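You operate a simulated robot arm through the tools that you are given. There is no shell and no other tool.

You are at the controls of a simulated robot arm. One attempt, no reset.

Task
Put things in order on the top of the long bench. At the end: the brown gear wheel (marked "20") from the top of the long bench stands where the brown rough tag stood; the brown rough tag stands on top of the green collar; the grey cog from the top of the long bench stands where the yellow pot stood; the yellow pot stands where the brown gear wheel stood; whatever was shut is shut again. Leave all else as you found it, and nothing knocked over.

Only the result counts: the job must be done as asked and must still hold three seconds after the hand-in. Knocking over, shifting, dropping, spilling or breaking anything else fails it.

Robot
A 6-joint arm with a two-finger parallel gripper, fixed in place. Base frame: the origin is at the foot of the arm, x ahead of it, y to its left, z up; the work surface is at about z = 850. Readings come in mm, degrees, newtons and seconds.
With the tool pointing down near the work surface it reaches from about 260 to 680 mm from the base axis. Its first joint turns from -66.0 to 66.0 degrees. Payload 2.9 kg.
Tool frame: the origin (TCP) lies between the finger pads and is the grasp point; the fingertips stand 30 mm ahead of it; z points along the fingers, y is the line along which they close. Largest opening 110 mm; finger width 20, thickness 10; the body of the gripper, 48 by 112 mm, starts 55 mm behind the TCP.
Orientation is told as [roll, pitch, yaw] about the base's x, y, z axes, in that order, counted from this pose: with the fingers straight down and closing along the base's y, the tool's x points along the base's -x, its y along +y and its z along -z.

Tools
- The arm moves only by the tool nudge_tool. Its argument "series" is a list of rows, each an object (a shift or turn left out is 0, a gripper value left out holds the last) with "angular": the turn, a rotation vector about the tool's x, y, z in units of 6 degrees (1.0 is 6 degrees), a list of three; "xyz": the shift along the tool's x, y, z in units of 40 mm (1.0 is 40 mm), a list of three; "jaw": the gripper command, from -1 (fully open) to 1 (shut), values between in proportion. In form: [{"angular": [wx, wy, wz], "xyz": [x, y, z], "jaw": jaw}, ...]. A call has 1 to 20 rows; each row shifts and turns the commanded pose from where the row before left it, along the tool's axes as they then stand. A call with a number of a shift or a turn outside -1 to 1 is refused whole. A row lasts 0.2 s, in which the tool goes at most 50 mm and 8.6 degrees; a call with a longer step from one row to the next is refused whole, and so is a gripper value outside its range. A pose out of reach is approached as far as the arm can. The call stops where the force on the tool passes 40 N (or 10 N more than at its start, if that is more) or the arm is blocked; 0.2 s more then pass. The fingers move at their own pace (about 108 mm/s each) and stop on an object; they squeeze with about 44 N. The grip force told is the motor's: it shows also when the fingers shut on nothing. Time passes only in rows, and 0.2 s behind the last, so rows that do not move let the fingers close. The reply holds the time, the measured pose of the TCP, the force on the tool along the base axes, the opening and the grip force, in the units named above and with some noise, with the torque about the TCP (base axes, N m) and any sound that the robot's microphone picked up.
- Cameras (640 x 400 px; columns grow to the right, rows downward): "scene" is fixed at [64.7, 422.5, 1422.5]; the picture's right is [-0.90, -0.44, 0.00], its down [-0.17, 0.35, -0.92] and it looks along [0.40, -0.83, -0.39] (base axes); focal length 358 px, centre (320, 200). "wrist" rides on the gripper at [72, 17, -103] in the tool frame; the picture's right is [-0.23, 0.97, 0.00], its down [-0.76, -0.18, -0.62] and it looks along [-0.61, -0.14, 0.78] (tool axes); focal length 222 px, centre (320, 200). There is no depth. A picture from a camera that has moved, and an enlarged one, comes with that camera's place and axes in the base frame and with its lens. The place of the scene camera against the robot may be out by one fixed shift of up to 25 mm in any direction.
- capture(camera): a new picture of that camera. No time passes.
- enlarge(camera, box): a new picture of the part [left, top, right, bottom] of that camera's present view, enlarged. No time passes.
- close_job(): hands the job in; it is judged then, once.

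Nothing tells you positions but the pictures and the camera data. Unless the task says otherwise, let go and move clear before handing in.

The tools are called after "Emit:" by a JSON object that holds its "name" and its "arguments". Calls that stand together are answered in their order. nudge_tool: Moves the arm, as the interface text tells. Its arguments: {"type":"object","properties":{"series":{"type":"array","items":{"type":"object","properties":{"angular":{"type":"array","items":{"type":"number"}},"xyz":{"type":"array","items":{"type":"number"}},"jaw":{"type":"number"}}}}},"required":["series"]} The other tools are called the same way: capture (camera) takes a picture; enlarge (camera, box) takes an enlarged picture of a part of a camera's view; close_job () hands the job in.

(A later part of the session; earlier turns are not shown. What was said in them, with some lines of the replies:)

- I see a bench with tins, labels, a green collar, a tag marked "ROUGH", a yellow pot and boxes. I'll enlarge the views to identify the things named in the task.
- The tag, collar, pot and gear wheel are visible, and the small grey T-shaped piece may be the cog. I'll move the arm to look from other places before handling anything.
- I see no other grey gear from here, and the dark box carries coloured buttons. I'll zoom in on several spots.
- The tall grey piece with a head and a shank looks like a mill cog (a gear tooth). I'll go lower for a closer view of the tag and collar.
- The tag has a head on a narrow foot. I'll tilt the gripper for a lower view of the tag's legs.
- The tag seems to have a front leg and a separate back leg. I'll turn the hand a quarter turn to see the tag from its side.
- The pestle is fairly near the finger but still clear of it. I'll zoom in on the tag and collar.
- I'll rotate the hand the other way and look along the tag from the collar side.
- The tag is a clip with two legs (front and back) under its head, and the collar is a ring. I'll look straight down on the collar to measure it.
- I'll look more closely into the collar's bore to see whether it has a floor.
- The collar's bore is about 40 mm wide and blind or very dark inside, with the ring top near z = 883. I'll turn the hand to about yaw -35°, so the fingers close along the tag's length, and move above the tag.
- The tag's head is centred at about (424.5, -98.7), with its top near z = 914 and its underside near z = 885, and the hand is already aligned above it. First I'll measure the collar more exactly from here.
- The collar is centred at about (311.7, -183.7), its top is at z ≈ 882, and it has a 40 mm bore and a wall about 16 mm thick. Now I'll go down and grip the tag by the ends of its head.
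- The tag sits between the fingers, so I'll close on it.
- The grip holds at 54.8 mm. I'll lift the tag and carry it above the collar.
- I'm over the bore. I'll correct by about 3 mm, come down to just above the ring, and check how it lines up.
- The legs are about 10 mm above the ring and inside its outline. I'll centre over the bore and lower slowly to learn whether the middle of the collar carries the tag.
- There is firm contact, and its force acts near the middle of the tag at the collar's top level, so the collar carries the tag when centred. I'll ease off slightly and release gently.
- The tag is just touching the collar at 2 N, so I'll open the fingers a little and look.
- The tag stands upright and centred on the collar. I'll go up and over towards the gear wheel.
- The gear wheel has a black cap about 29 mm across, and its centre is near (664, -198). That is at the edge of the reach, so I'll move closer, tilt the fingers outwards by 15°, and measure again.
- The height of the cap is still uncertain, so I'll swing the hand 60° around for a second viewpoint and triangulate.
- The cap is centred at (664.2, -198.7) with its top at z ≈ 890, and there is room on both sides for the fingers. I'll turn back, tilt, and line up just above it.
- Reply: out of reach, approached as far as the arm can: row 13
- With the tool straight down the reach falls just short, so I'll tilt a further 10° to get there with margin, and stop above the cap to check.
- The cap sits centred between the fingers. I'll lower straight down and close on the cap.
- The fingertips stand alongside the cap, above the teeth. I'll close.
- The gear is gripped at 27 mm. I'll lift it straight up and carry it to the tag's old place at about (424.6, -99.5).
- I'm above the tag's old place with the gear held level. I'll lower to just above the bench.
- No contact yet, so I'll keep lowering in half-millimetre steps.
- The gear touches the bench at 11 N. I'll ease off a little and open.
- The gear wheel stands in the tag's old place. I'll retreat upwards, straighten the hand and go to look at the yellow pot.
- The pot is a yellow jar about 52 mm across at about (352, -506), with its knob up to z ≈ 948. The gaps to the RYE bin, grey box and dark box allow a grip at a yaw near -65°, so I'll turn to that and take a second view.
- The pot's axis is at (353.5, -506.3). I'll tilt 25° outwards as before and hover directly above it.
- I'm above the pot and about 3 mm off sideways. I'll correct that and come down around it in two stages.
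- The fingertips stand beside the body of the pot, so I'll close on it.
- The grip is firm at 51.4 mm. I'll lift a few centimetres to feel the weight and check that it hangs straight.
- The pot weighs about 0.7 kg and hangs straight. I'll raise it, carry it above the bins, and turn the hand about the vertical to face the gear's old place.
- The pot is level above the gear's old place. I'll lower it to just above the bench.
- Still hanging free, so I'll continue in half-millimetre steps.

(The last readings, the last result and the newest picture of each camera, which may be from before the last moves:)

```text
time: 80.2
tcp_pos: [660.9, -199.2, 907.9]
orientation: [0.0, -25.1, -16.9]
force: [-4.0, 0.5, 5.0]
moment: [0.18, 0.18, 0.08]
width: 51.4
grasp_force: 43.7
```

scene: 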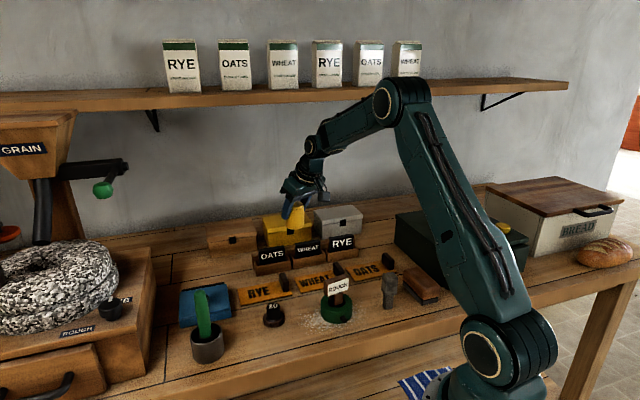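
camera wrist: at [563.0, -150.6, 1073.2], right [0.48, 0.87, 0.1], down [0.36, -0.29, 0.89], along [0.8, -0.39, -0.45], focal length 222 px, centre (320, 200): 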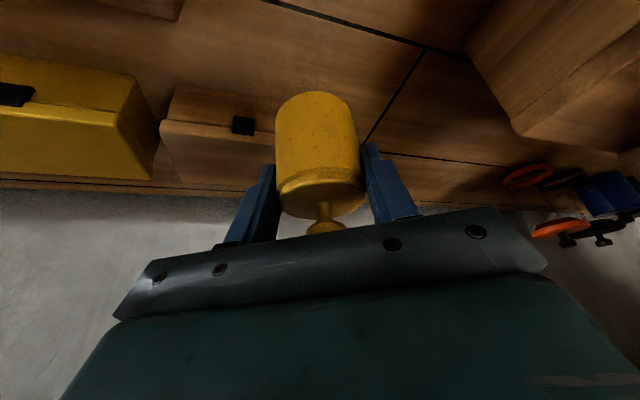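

The pot is down: the force went from -6 to +5 N. I'll open gently.

Emit:
{"name": "nudge_tool", "arguments": {"series": [{"xyz": [0, 0, 0], "jaw": 0.04}, {"jaw": 0}, {"jaw": -0.1}, {"jaw": -0.2}, {"jaw": -0.35}, {"jaw": -0.45}, {"xyz": [0, 0, 0]}]}}

Emit:
{"name": "enlarge", "arguments": {"camera": "wrist", "box": [180, 50, 460, 250]}}

Emit:
{"name": "enlarge", "arguments": {"camera": "scene", "box": [170, 180, 290, 300]}}

```text
time: 81.8
tcp_pos: [660.7, -198.0, 908.0]
orientation: [0.0, -24.9, -17.0]
force: [-0.4, -0.2, -0.4]
moment: [0.04, -0.05, 0.02]
width: 79.9
grasp_force: 0.1
```

```text
2.00 times, centred on (320, 150) of wrist
camera zoom: at [561.6, -151.2, 970.3], right [0.48, 0.87, 0.1], down [0.36, -0.29, 0.89], along [0.8, -0.39, -0.45], focal length 444 px, centre (320, 300)
```

zoom: 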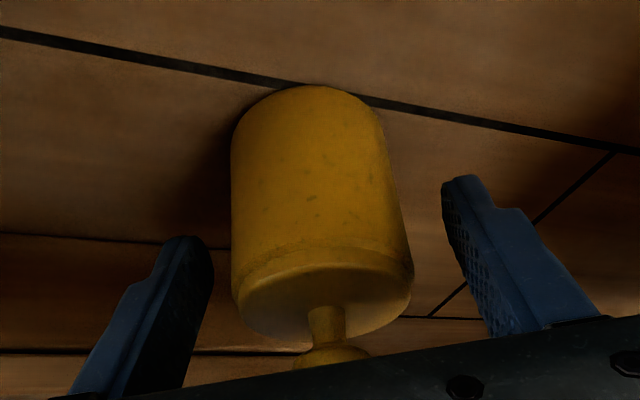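

```text
3.33 times, centred on (230, 240) of scene
camera zoom: at [64.7, 422.5, 1422.5], right [-0.9, -0.44, 0.0], down [-0.17, 0.35, -0.92], along [0.4, -0.83, -0.39], focal length 1192 px, centre (620, 67)
```

zoom: 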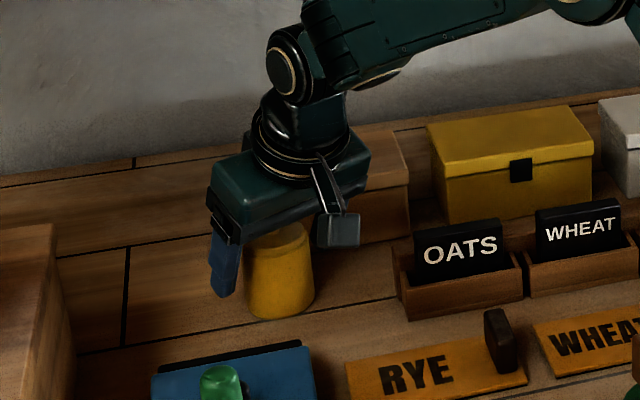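

The pot stands where the gear stood. I'll back up and away, straighten the hand and go to the grey cog.

Emit:
{"name": "nudge_tool", "arguments": {"series": [{"xyz": [-0.2, 0, -0.43]}, {"xyz": [-0.37, 0, -0.79]}, {"xyz": [-0.37, 0, -0.79]}, {"xyz": [-0.37, 0, -0.79]}, {"xyz": [0.83, 0, -0.39]}, {"xyz": [0.83, 0, -0.39]}, {"angular": [0, 1, 0]}, {"angular": [0, 1, 0]}, {"angular": [0, 1, 0]}, {"angular": [0, 1, 0]}, {"angular": [0, 0.17, 0]}, {"angular": [0, 0, 1]}, {"angular": [0, 0, 1]}, {"angular": [0, 0, 1]}, {"angular": [0, 0, 0.83]}, {"xyz": [0, 0, 0]}]}}

Emit:
{"name": "capture", "arguments": {"camera": "scene"}}

```text
time: 85.2
tcp_pos: [591.3, -177.2, 1032.6]
orientation: [0.0, 0.0, -39.9]
force: [0.3, 0.1, -0.8]
moment: [-0.02, 0.0, -0.02]
width: 79.7
grasp_force: 0.0
```

```text
taken
```

scene: 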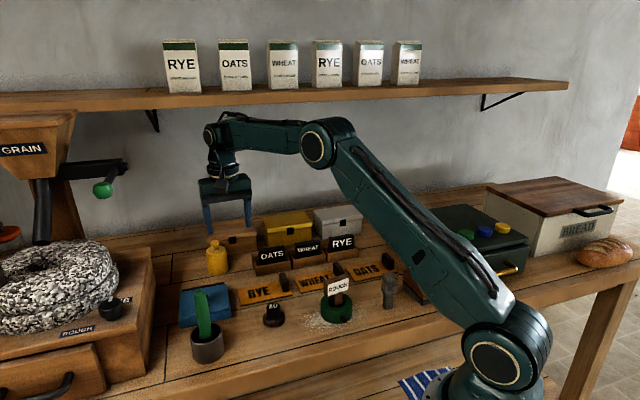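

Emit:
{"name": "nudge_tool", "arguments": {"series": [{"xyz": [0.553, -0.695, 0]}, {"xyz": [0.553, -0.695, 0]}, {"xyz": [0.553, -0.695, 0]}, {"xyz": [0.553, -0.695, 0]}, {"xyz": [0.553, -0.695, 0]}, {"xyz": [0.553, -0.695, 0]}, {"xyz": [0.553, -0.695, 0]}, {"xyz": [0.553, -0.695, 0]}, {"xyz": [0.553, -0.695, 0]}, {"xyz": [0.553, -0.695, 0]}, {"xyz": [0.553, -0.695, 0]}, {"xyz": [0, 0, 0]}, {"xyz": [0, 0, 0]}]}}

Emit:
{"name": "capture", "arguments": {"camera": "wrist"}}

Emit:
{"name": "enlarge", "arguments": {"camera": "wrist", "box": [240, 50, 420, 180]}}

Emit:
{"name": "enlarge", "arguments": {"camera": "scene", "box": [340, 230, 460, 330]}}

```text
time: 88.0
tcp_pos: [205.3, -255.5, 1031.3]
orientation: [0.0, 0.0, -39.8]
force: [-0.7, 0.7, 0.0]
moment: [-0.02, -0.02, -0.01]
width: 79.9
grasp_force: 0.0
```

```text
taken
camera wrist: at [161.8, -197.4, 1135.6], right [0.8, 0.6, 0.0], down [0.47, -0.62, 0.62], along [0.37, -0.5, -0.78], focal length 222 px, centre (320, 200)
```

wrist: 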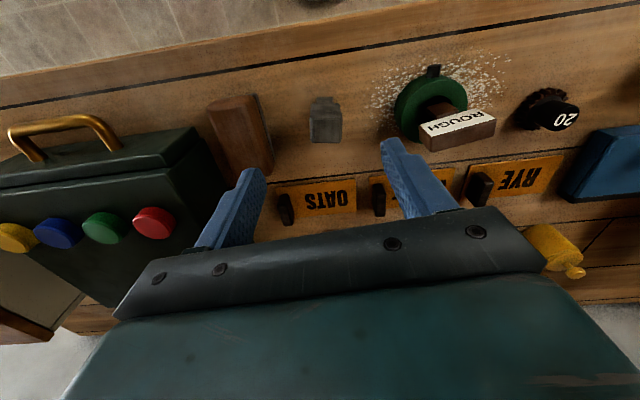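

```text
3.08 times, centred on (330, 115) of wrist
camera zoom: at [161.8, -197.4, 1135.6], right [0.8, 0.6, 0.0], down [0.47, -0.62, 0.62], along [0.37, -0.5, -0.78], focal length 684 px, centre (289, 462)
```

zoom: 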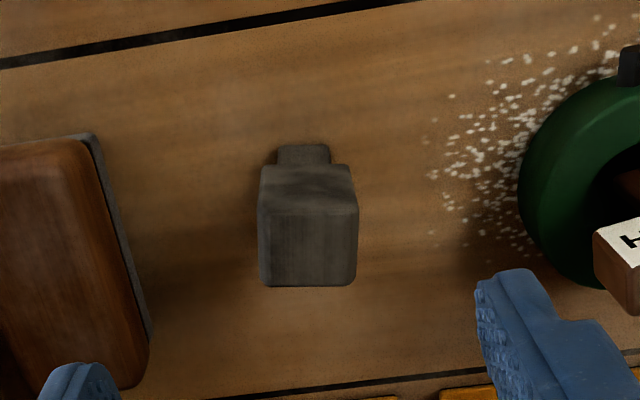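

```text
4.00 times, centred on (400, 280) of scene
camera zoom: at [64.7, 422.5, 1422.5], right [-0.9, -0.44, 0.0], down [-0.17, 0.35, -0.92], along [0.4, -0.83, -0.39], focal length 1430 px, centre (0, -120)
```

zoom: 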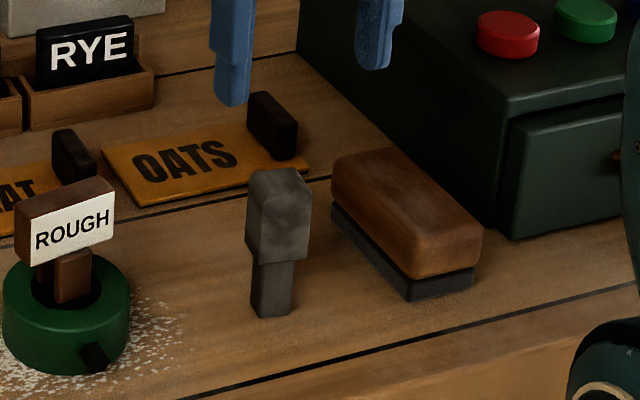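

The cog's head measures about 26 × 22 mm, is centred near (212.5, -254.5), and spans about z 898–943, turned by about 39°. I'll align the fingers with its width and come down part of the way.

Emit:
{"name": "nudge_tool", "arguments": {"series": [{"angular": [0, 0, 1], "jaw": -0.2}, {"angular": [0, 0, 0.93]}, {"xyz": [-0.09, 0.155, 0]}, {"xyz": [0, 0, 0.8]}, {"xyz": [0, 0, 0.5]}, {"xyz": [0, 0, 0]}, {"xyz": [0, 0, 0]}]}}

Emit:
{"name": "capture", "arguments": {"camera": "wrist"}}

Emit:
{"name": "enlarge", "arguments": {"camera": "wrist", "box": [220, 80, 420, 220]}}

Emit:
{"name": "enlarge", "arguments": {"camera": "scene", "box": [340, 210, 460, 320]}}

```text
time: 89.6
tcp_pos: [216.7, -254.4, 977.8]
orientation: [0.0, 0.0, -51.4]
force: [-0.3, 0.5, 0.1]
moment: [0.0, -0.02, -0.02]
width: 65.8
grasp_force: 0.1
```

```text
taken
camera wrist: at [185.1, -187.6, 1081.7], right [0.9, 0.43, 0.0], down [0.34, -0.71, 0.62], along [0.27, -0.56, -0.78], focal length 222 px, centre (320, 200)
```

wrist: 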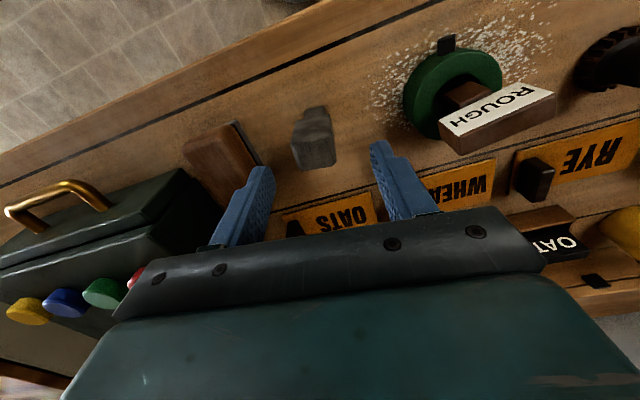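

```text
2.86 times, centred on (320, 150) of wrist
camera zoom: at [185.1, -187.6, 1081.7], right [0.9, 0.43, 0.0], down [0.34, -0.71, 0.62], along [0.27, -0.56, -0.78], focal length 635 px, centre (320, 343)
```

zoom: 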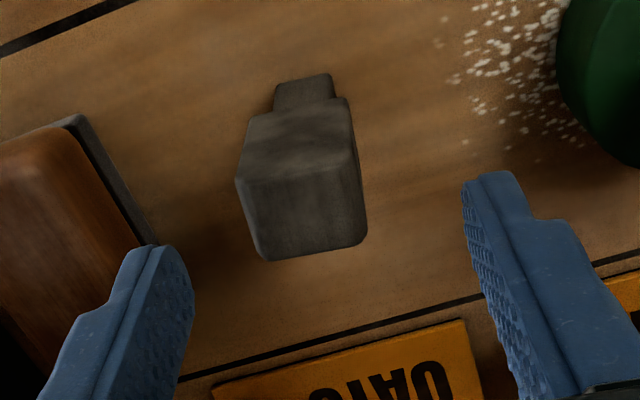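

```text
3.64 times, centred on (400, 265) of scene
camera zoom: at [64.7, 422.5, 1422.5], right [-0.9, -0.44, 0.0], down [-0.17, 0.35, -0.92], along [0.4, -0.83, -0.39], focal length 1300 px, centre (29, -36)
```

zoom: 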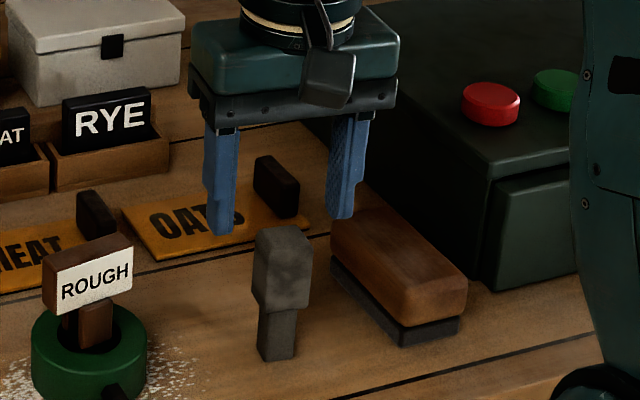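

The cog is centred at (214, -256) with its top at z ≈ 936. I'll shift 3 mm and go down to grip the head.

Emit:
{"name": "nudge_tool", "arguments": {"series": [{"xyz": [0.01, -0.078, 0.3]}, {"xyz": [0, 0, 0.6]}, {"xyz": [0, 0, 0.5]}, {"xyz": [0, 0, 0.1]}, {"xyz": [0, 0, 0]}, {"xyz": [0, 0, 0]}]}}

Emit:
{"name": "enlarge", "arguments": {"camera": "wrist", "box": [200, 80, 440, 240]}}

Emit:
{"name": "enlarge", "arguments": {"camera": "scene", "box": [340, 210, 460, 320]}}

```text
time: 91.0
tcp_pos: [213.2, -256.2, 920.1]
orientation: [0.0, 0.0, -51.5]
force: [-0.2, -0.7, -1.2]
moment: [0.02, 0.03, 0.0]
width: 66.0
grasp_force: 0.1
```

```text
2.50 times, centred on (320, 160) of wrist
camera zoom: at [181.2, -190.1, 1022.8], right [0.9, 0.43, 0.0], down [0.34, -0.71, 0.62], along [0.27, -0.56, -0.78], focal length 555 px, centre (320, 300)
```

zoom: 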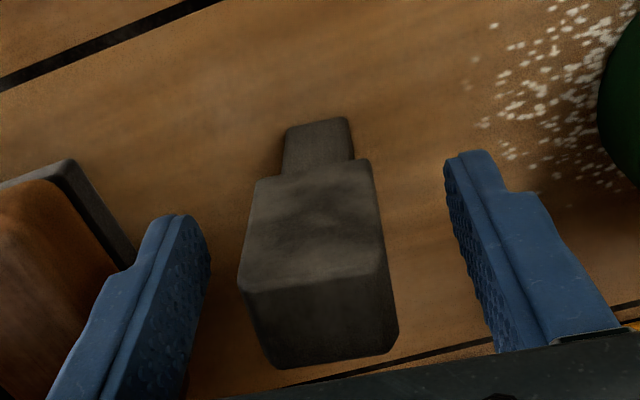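

```text
3.64 times, centred on (400, 265) of scene
camera zoom: at [64.7, 422.5, 1422.5], right [-0.9, -0.44, 0.0], down [-0.17, 0.35, -0.92], along [0.4, -0.83, -0.39], focal length 1300 px, centre (29, -36)
```

zoom: 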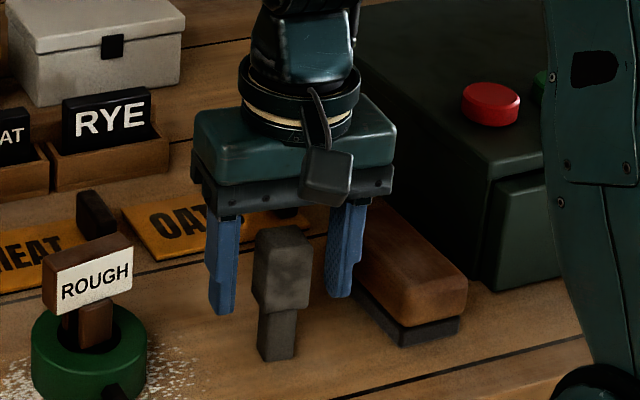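

Emit:
{"name": "nudge_tool", "arguments": {"series": [{"jaw": 0.1}, {"jaw": 0.3}, {"jaw": 0.45}, {"jaw": 0.6}, {"jaw": 1}, {"jaw": 1}]}}

Emit:
{"name": "enlarge", "arguments": {"camera": "wrist", "box": [200, 80, 440, 240]}}

```text
time: 92.4
tcp_pos: [213.7, -256.2, 918.8]
orientation: [0.1, 0.1, -51.5]
force: [-0.2, 0.6, -0.2]
moment: [0.01, 0.0, 0.01]
width: 29.0
grasp_force: 44.4
```

```text
2.50 times, centred on (320, 160) of wrist
camera zoom: at [181.3, -190.1, 1022.9], right [0.9, 0.43, 0.0], down [0.34, -0.71, 0.62], along [0.27, -0.56, -0.78], focal length 555 px, centre (320, 300)
```

zoom: 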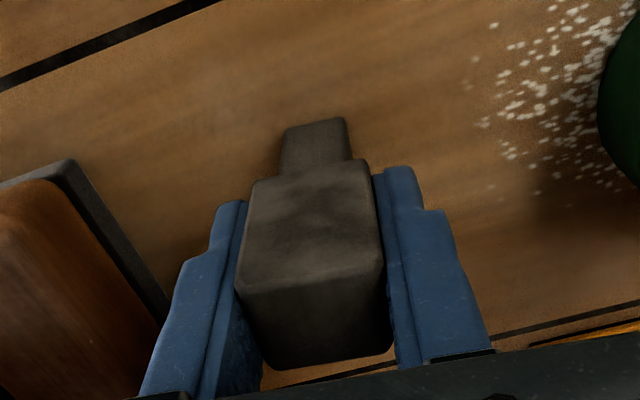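

The cog is held at 29 mm. I'll lift it and carry it to the pot's old place at about (353, -505.5).

Emit:
{"name": "nudge_tool", "arguments": {"series": [{"xyz": [0, 0, -0.4]}, {"xyz": [0, 0, -0.9]}, {"xyz": [0, 0, -0.95]}, {"xyz": [-0.882, -0.143, 0]}, {"xyz": [-0.882, -0.143, 0]}, {"xyz": [-0.882, -0.143, 0]}, {"xyz": [-0.882, -0.143, 0]}, {"xyz": [-0.882, -0.143, 0]}, {"xyz": [-0.882, -0.143, 0]}, {"xyz": [-0.882, -0.143, 0]}, {"xyz": [-0.882, -0.143, 0]}, {"xyz": [0, 0, 0]}, {"xyz": [0, 0, 0]}]}}

Emit:
{"name": "capture", "arguments": {"camera": "wrist"}}

Emit:
{"name": "capture", "arguments": {"camera": "scene"}}

```text
time: 95.2
tcp_pos: [352.1, -505.2, 1009.3]
orientation: [0.0, 0.0, -51.5]
force: [0.2, -1.2, 0.2]
moment: [0.0, 0.0, 0.01]
width: 29.0
grasp_force: 44.4
```

```text
taken
camera wrist: at [320.5, -438.9, 1112.6], right [0.9, 0.43, 0.0], down [0.34, -0.71, 0.62], along [0.27, -0.56, -0.78], focal length 222 px, centre (320, 200)
```

wrist: 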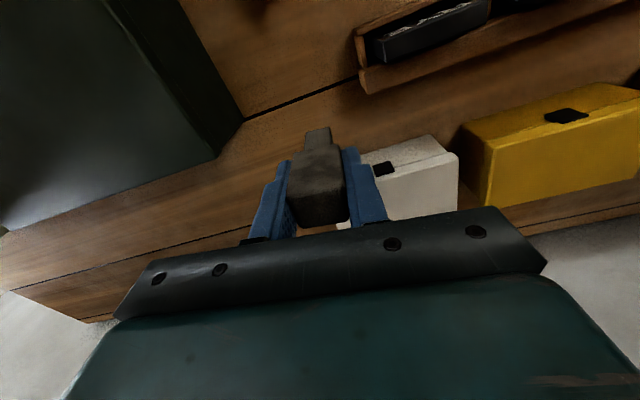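

```text
taken
```

scene: 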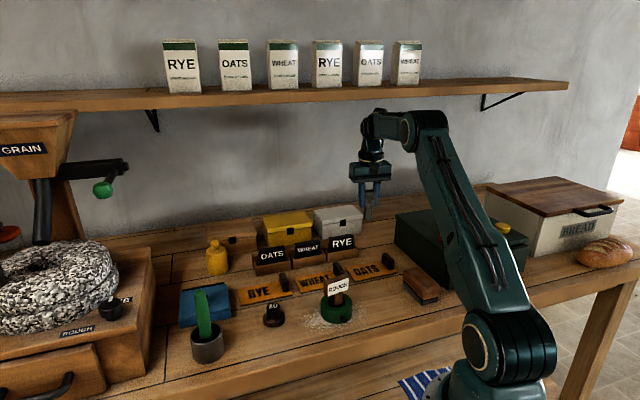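

I'm above the pot's old spot. I'll lower until just above the bench.

Emit:
{"name": "nudge_tool", "arguments": {"series": [{"xyz": [-0.01, 0.015, 0.75]}, {"xyz": [0, 0, 0.75]}, {"xyz": [0, 0, 0.45]}, {"xyz": [0, 0, 0.15]}, {"xyz": [0, 0, 0]}, {"xyz": [0, 0, 0]}]}}

Emit:
{"name": "enlarge", "arguments": {"camera": "scene", "box": [310, 160, 430, 280]}}

Emit:
{"name": "enlarge", "arguments": {"camera": "wrist", "box": [200, 50, 440, 240]}}

```text
time: 96.6
tcp_pos: [354.4, -506.5, 924.3]
orientation: [0.0, 0.0, -51.4]
force: [0.8, 0.4, -0.2]
moment: [-0.02, 0.03, 0.02]
width: 29.0
grasp_force: 44.3
```

```text
3.33 times, centred on (370, 220) of scene
camera zoom: at [64.7, 422.5, 1422.5], right [-0.9, -0.44, 0.0], down [-0.17, 0.35, -0.92], along [0.4, -0.83, -0.39], focal length 1192 px, centre (153, 133)
```

zoom: 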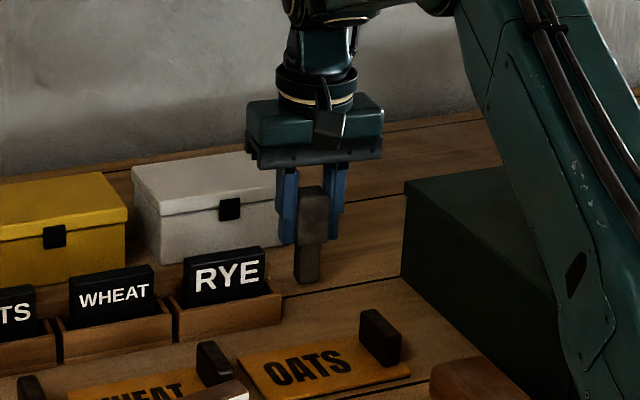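

```text
2.11 times, centred on (320, 145) of wrist
camera zoom: at [321.9, -439.4, 1027.8], right [0.9, 0.43, 0.0], down [0.34, -0.71, 0.62], along [0.27, -0.56, -0.78], focal length 468 px, centre (320, 316)
```

zoom: 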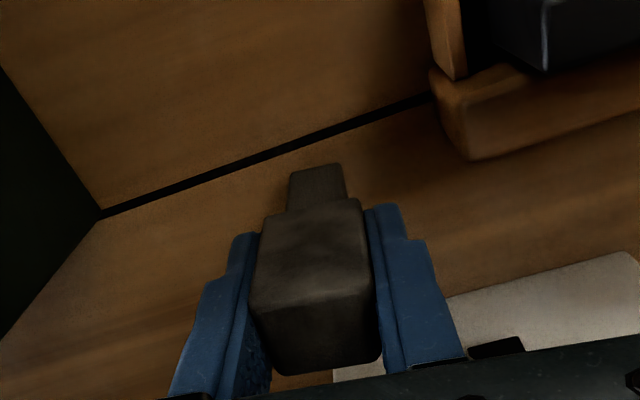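

Emit:
{"name": "nudge_tool", "arguments": {"series": [{"xyz": [0.01, -0.01, 0.025]}, {"xyz": [0, 0, 0.025]}, {"xyz": [0, 0, 0.025]}, {"xyz": [0, 0, 0]}]}}

```text
time: 97.6
tcp_pos: [352.7, -504.1, 922.0]
orientation: [0.0, 0.0, -51.4]
force: [-0.7, 0.8, -0.8]
moment: [0.01, -0.01, 0.01]
width: 29.0
grasp_force: 44.2
```

Emit:
{"name": "nudge_tool", "arguments": {"series": [{"xyz": [0, 0, 0.0125]}, {"xyz": [0, 0, 0.0125]}, {"xyz": [0, 0, 0.0125]}, {"xyz": [0, 0, 0]}]}}

```text
time: 98.6
tcp_pos: [352.6, -505.5, 920.7]
orientation: [0.0, 0.1, -51.4]
force: [-0.4, 0.4, -0.3]
moment: [0.01, 0.01, 0.02]
width: 28.6
grasp_force: 44.1
```

Emit:
{"name": "nudge_tool", "arguments": {"series": [{"xyz": [0, 0, 0.0125]}, {"xyz": [0, 0, 0.0125]}, {"xyz": [0, 0, 0]}]}}

```text
time: 99.4
tcp_pos: [354.0, -506.2, 920.2]
orientation: [-0.1, -0.1, -51.4]
force: [-0.1, -0.4, -0.8]
moment: [-0.01, 0.0, -0.01]
width: 29.0
grasp_force: 44.1
```

Emit:
{"name": "nudge_tool", "arguments": {"series": [{"xyz": [0, 0, 0.0125]}, {"xyz": [0, 0, 0.0125]}, {"xyz": [0, 0, 0]}]}}

```text
time: 100.2
tcp_pos: [352.3, -505.6, 918.9]
orientation: [-0.1, -0.2, -51.4]
force: [-2.0, 2.9, 9.3]
moment: [0.19, 0.18, 0.05]
width: 28.8
grasp_force: 44.1
```

The cog touches the bench at 9 N. I'll ease off a touch and open slowly.

Emit:
{"name": "nudge_tool", "arguments": {"series": [{"xyz": [0, 0, -0.006]}, {"xyz": [0, 0, 0], "jaw": 0.46}, {"jaw": 0.42}, {"jaw": 0.36}, {"jaw": 0.28}, {"jaw": 0.18}, {"xyz": [0, 0, 0]}, {"xyz": [0, 0, 0]}]}}

Emit:
{"name": "enlarge", "arguments": {"camera": "wrist", "box": [200, 50, 440, 240]}}

Emit:
{"name": "enlarge", "arguments": {"camera": "scene", "box": [310, 160, 430, 280]}}

```text
time: 102.0
tcp_pos: [352.1, -506.0, 918.7]
orientation: [0.0, 0.0, -51.4]
force: [0.1, -0.1, 0.0]
moment: [-0.02, -0.02, 0.01]
width: 45.4
grasp_force: 0.2
```

```text
2.11 times, centred on (320, 145) of wrist
camera zoom: at [321.6, -439.1, 1022.1], right [0.9, 0.43, 0.0], down [0.34, -0.71, 0.62], along [0.27, -0.56, -0.78], focal length 468 px, centre (320, 316)
```

zoom: 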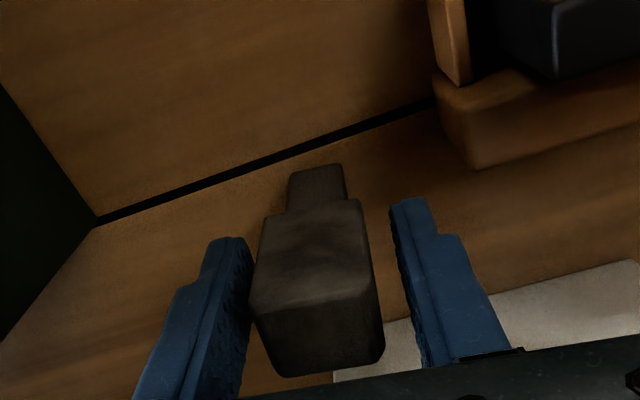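

```text
3.33 times, centred on (370, 220) of scene
camera zoom: at [64.7, 422.5, 1422.5], right [-0.9, -0.44, 0.0], down [-0.17, 0.35, -0.92], along [0.4, -0.83, -0.39], focal length 1192 px, centre (153, 133)
```

zoom: 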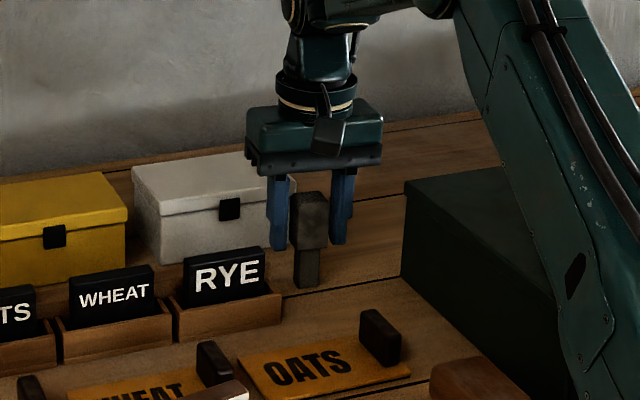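

The cog stands free. I'll open a bit more for clearance and go straight up.

Emit:
{"name": "nudge_tool", "arguments": {"series": [{"jaw": 0.05}, {"jaw": -0.05}, {"xyz": [0, 0, -0.2]}, {"xyz": [0, 0, -0.6]}, {"xyz": [0, 0, -0.9]}, {"xyz": [0, 0, -0.9]}, {"xyz": [0, 0, -0.9]}, {"xyz": [0, 0, 0]}]}}

Emit:
{"name": "capture", "arguments": {"camera": "wrist"}}

Emit:
{"name": "capture", "arguments": {"camera": "scene"}}

```text
time: 103.8
tcp_pos: [354.1, -504.6, 1058.3]
orientation: [0.1, 0.0, -51.5]
force: [-0.1, 0.8, 0.3]
moment: [0.0, -0.02, -0.02]
width: 58.0
grasp_force: 0.0
```

```text
taken
camera wrist: at [321.8, -438.2, 1161.2], right [0.9, 0.43, 0.0], down [0.34, -0.71, 0.62], along [0.27, -0.56, -0.78], focal length 222 px, centre (320, 200)
```

wrist: 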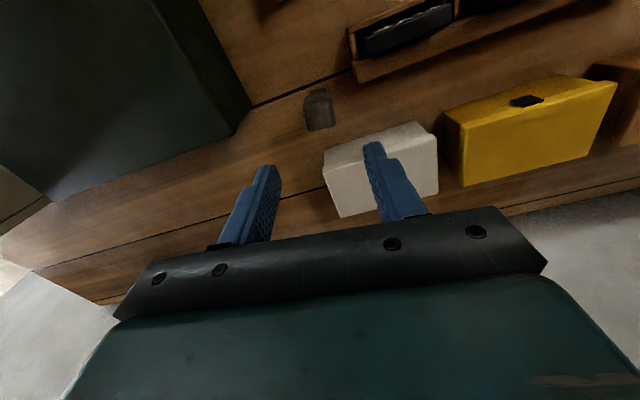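

```text
taken
```

scene: 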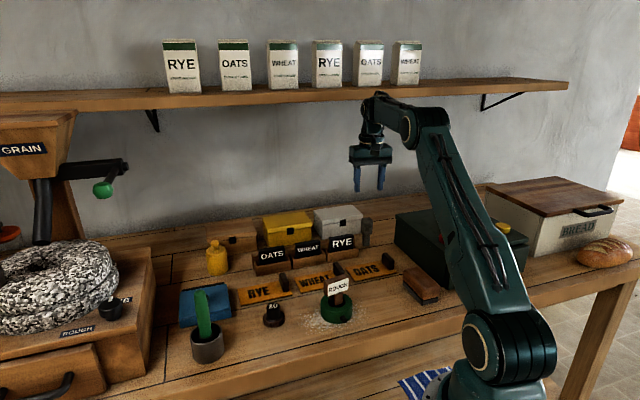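

All four moves look done. I'll check the result closely and make sure no other grey cog is hiding elsewhere on the bench.

Emit:
{"name": "enlarge", "arguments": {"camera": "scene", "box": [0, 180, 80, 330]}}

Emit:
{"name": "enlarge", "arguments": {"camera": "scene", "box": [180, 200, 310, 300]}}

Emit:
{"name": "enlarge", "arguments": {"camera": "scene", "box": [290, 200, 450, 330]}}

Emit:
{"name": "enlarge", "arguments": {"camera": "scene", "box": [230, 270, 360, 350]}}

Emit:
{"name": "enlarge", "arguments": {"camera": "wrist", "box": [260, 60, 420, 180]}}

```text
2.67 times, centred on (40, 255) of scene
camera zoom: at [64.7, 422.5, 1422.5], right [-0.9, -0.44, 0.0], down [-0.17, 0.35, -0.92], along [0.4, -0.83, -0.39], focal length 954 px, centre (1067, 53)
```

zoom: 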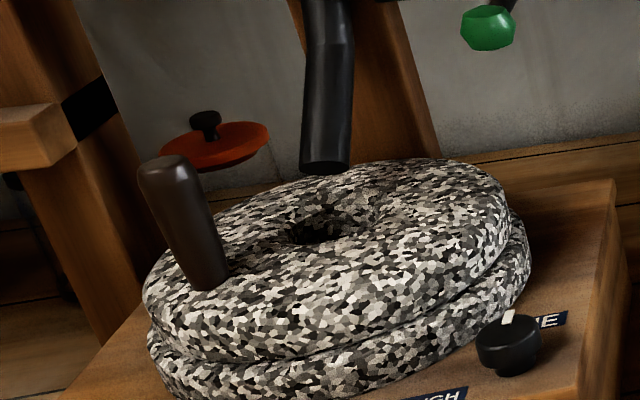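

```text
4.00 times, centred on (245, 250) of scene
camera zoom: at [64.7, 422.5, 1422.5], right [-0.9, -0.44, 0.0], down [-0.17, 0.35, -0.92], along [0.4, -0.83, -0.39], focal length 1430 px, centre (620, 0)
```

zoom: 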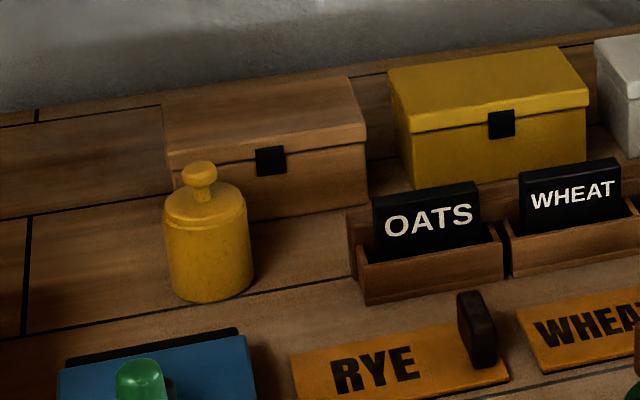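

```text
3.08 times, centred on (370, 265) of scene
camera zoom: at [64.7, 422.5, 1422.5], right [-0.9, -0.44, 0.0], down [-0.17, 0.35, -0.92], along [0.4, -0.83, -0.39], focal length 1100 px, centre (166, 0)
```

zoom: 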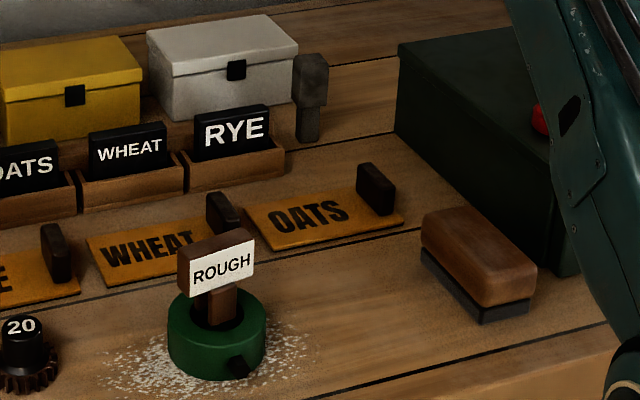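

```text
4.92 times, centred on (295, 310) of scene
camera zoom: at [64.7, 422.5, 1422.5], right [-0.9, -0.44, 0.0], down [-0.17, 0.35, -0.92], along [0.4, -0.83, -0.39], focal length 1761 px, centre (443, -342)
```

zoom: 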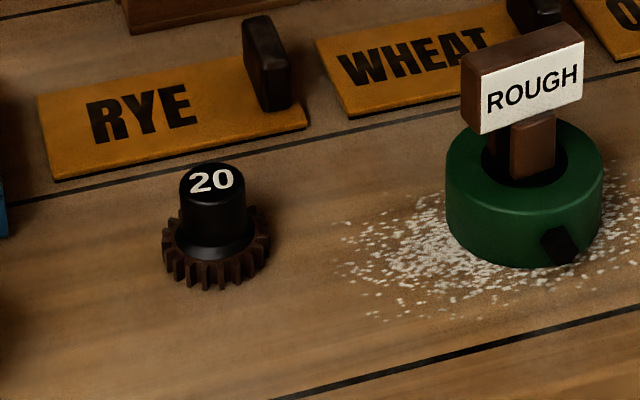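

```text
3.33 times, centred on (340, 120) of wrist
camera zoom: at [321.8, -438.2, 1161.2], right [0.9, 0.43, 0.0], down [0.34, -0.71, 0.62], along [0.27, -0.56, -0.78], focal length 740 px, centre (253, 467)
```

zoom: 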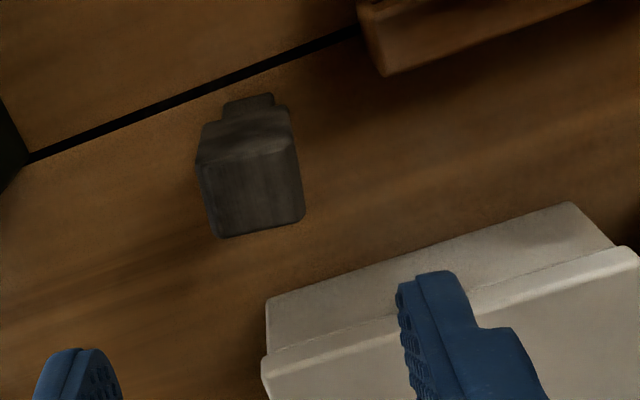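

The four pieces stand where they should: the gear wheel is in the tag's place, the tag is upright on the collar, the cog is in the pot's place and the pot is in the gear's place. Nothing was opened, nothing else has moved, and the gripper is empty and clear, so I'm handing in.

Emit:
{"name": "close_job", "arguments": {}}

```text
The job is handed in.
```

I made all four moves and handed the job in. The hand-in reply gave no verdict, so what follows is from the last pictures.

- **Brown gear wheel ("20"):** it stands where the rough tag stood.
- **Brown rough tag:** it stands upright on the green collar. The collar has a visible bore in the middle, and the tag's legs sit over it. Contact came at the collar's top edge, and the tag had stayed upright for over 70 seconds before I handed in.
- **Grey cog:** it stands where the yellow pot stood. I took the grey block with a narrow shank as the cog, because I found no other grey cog on the bench. I did not open any box or drawer to look further.
- **Yellow pot:** it stands where the gear wheel stood.

I opened nothing, so nothing needed shutting. In the last pictures nothing else had moved or tipped. The gripper was empty and well clear when I handed in.
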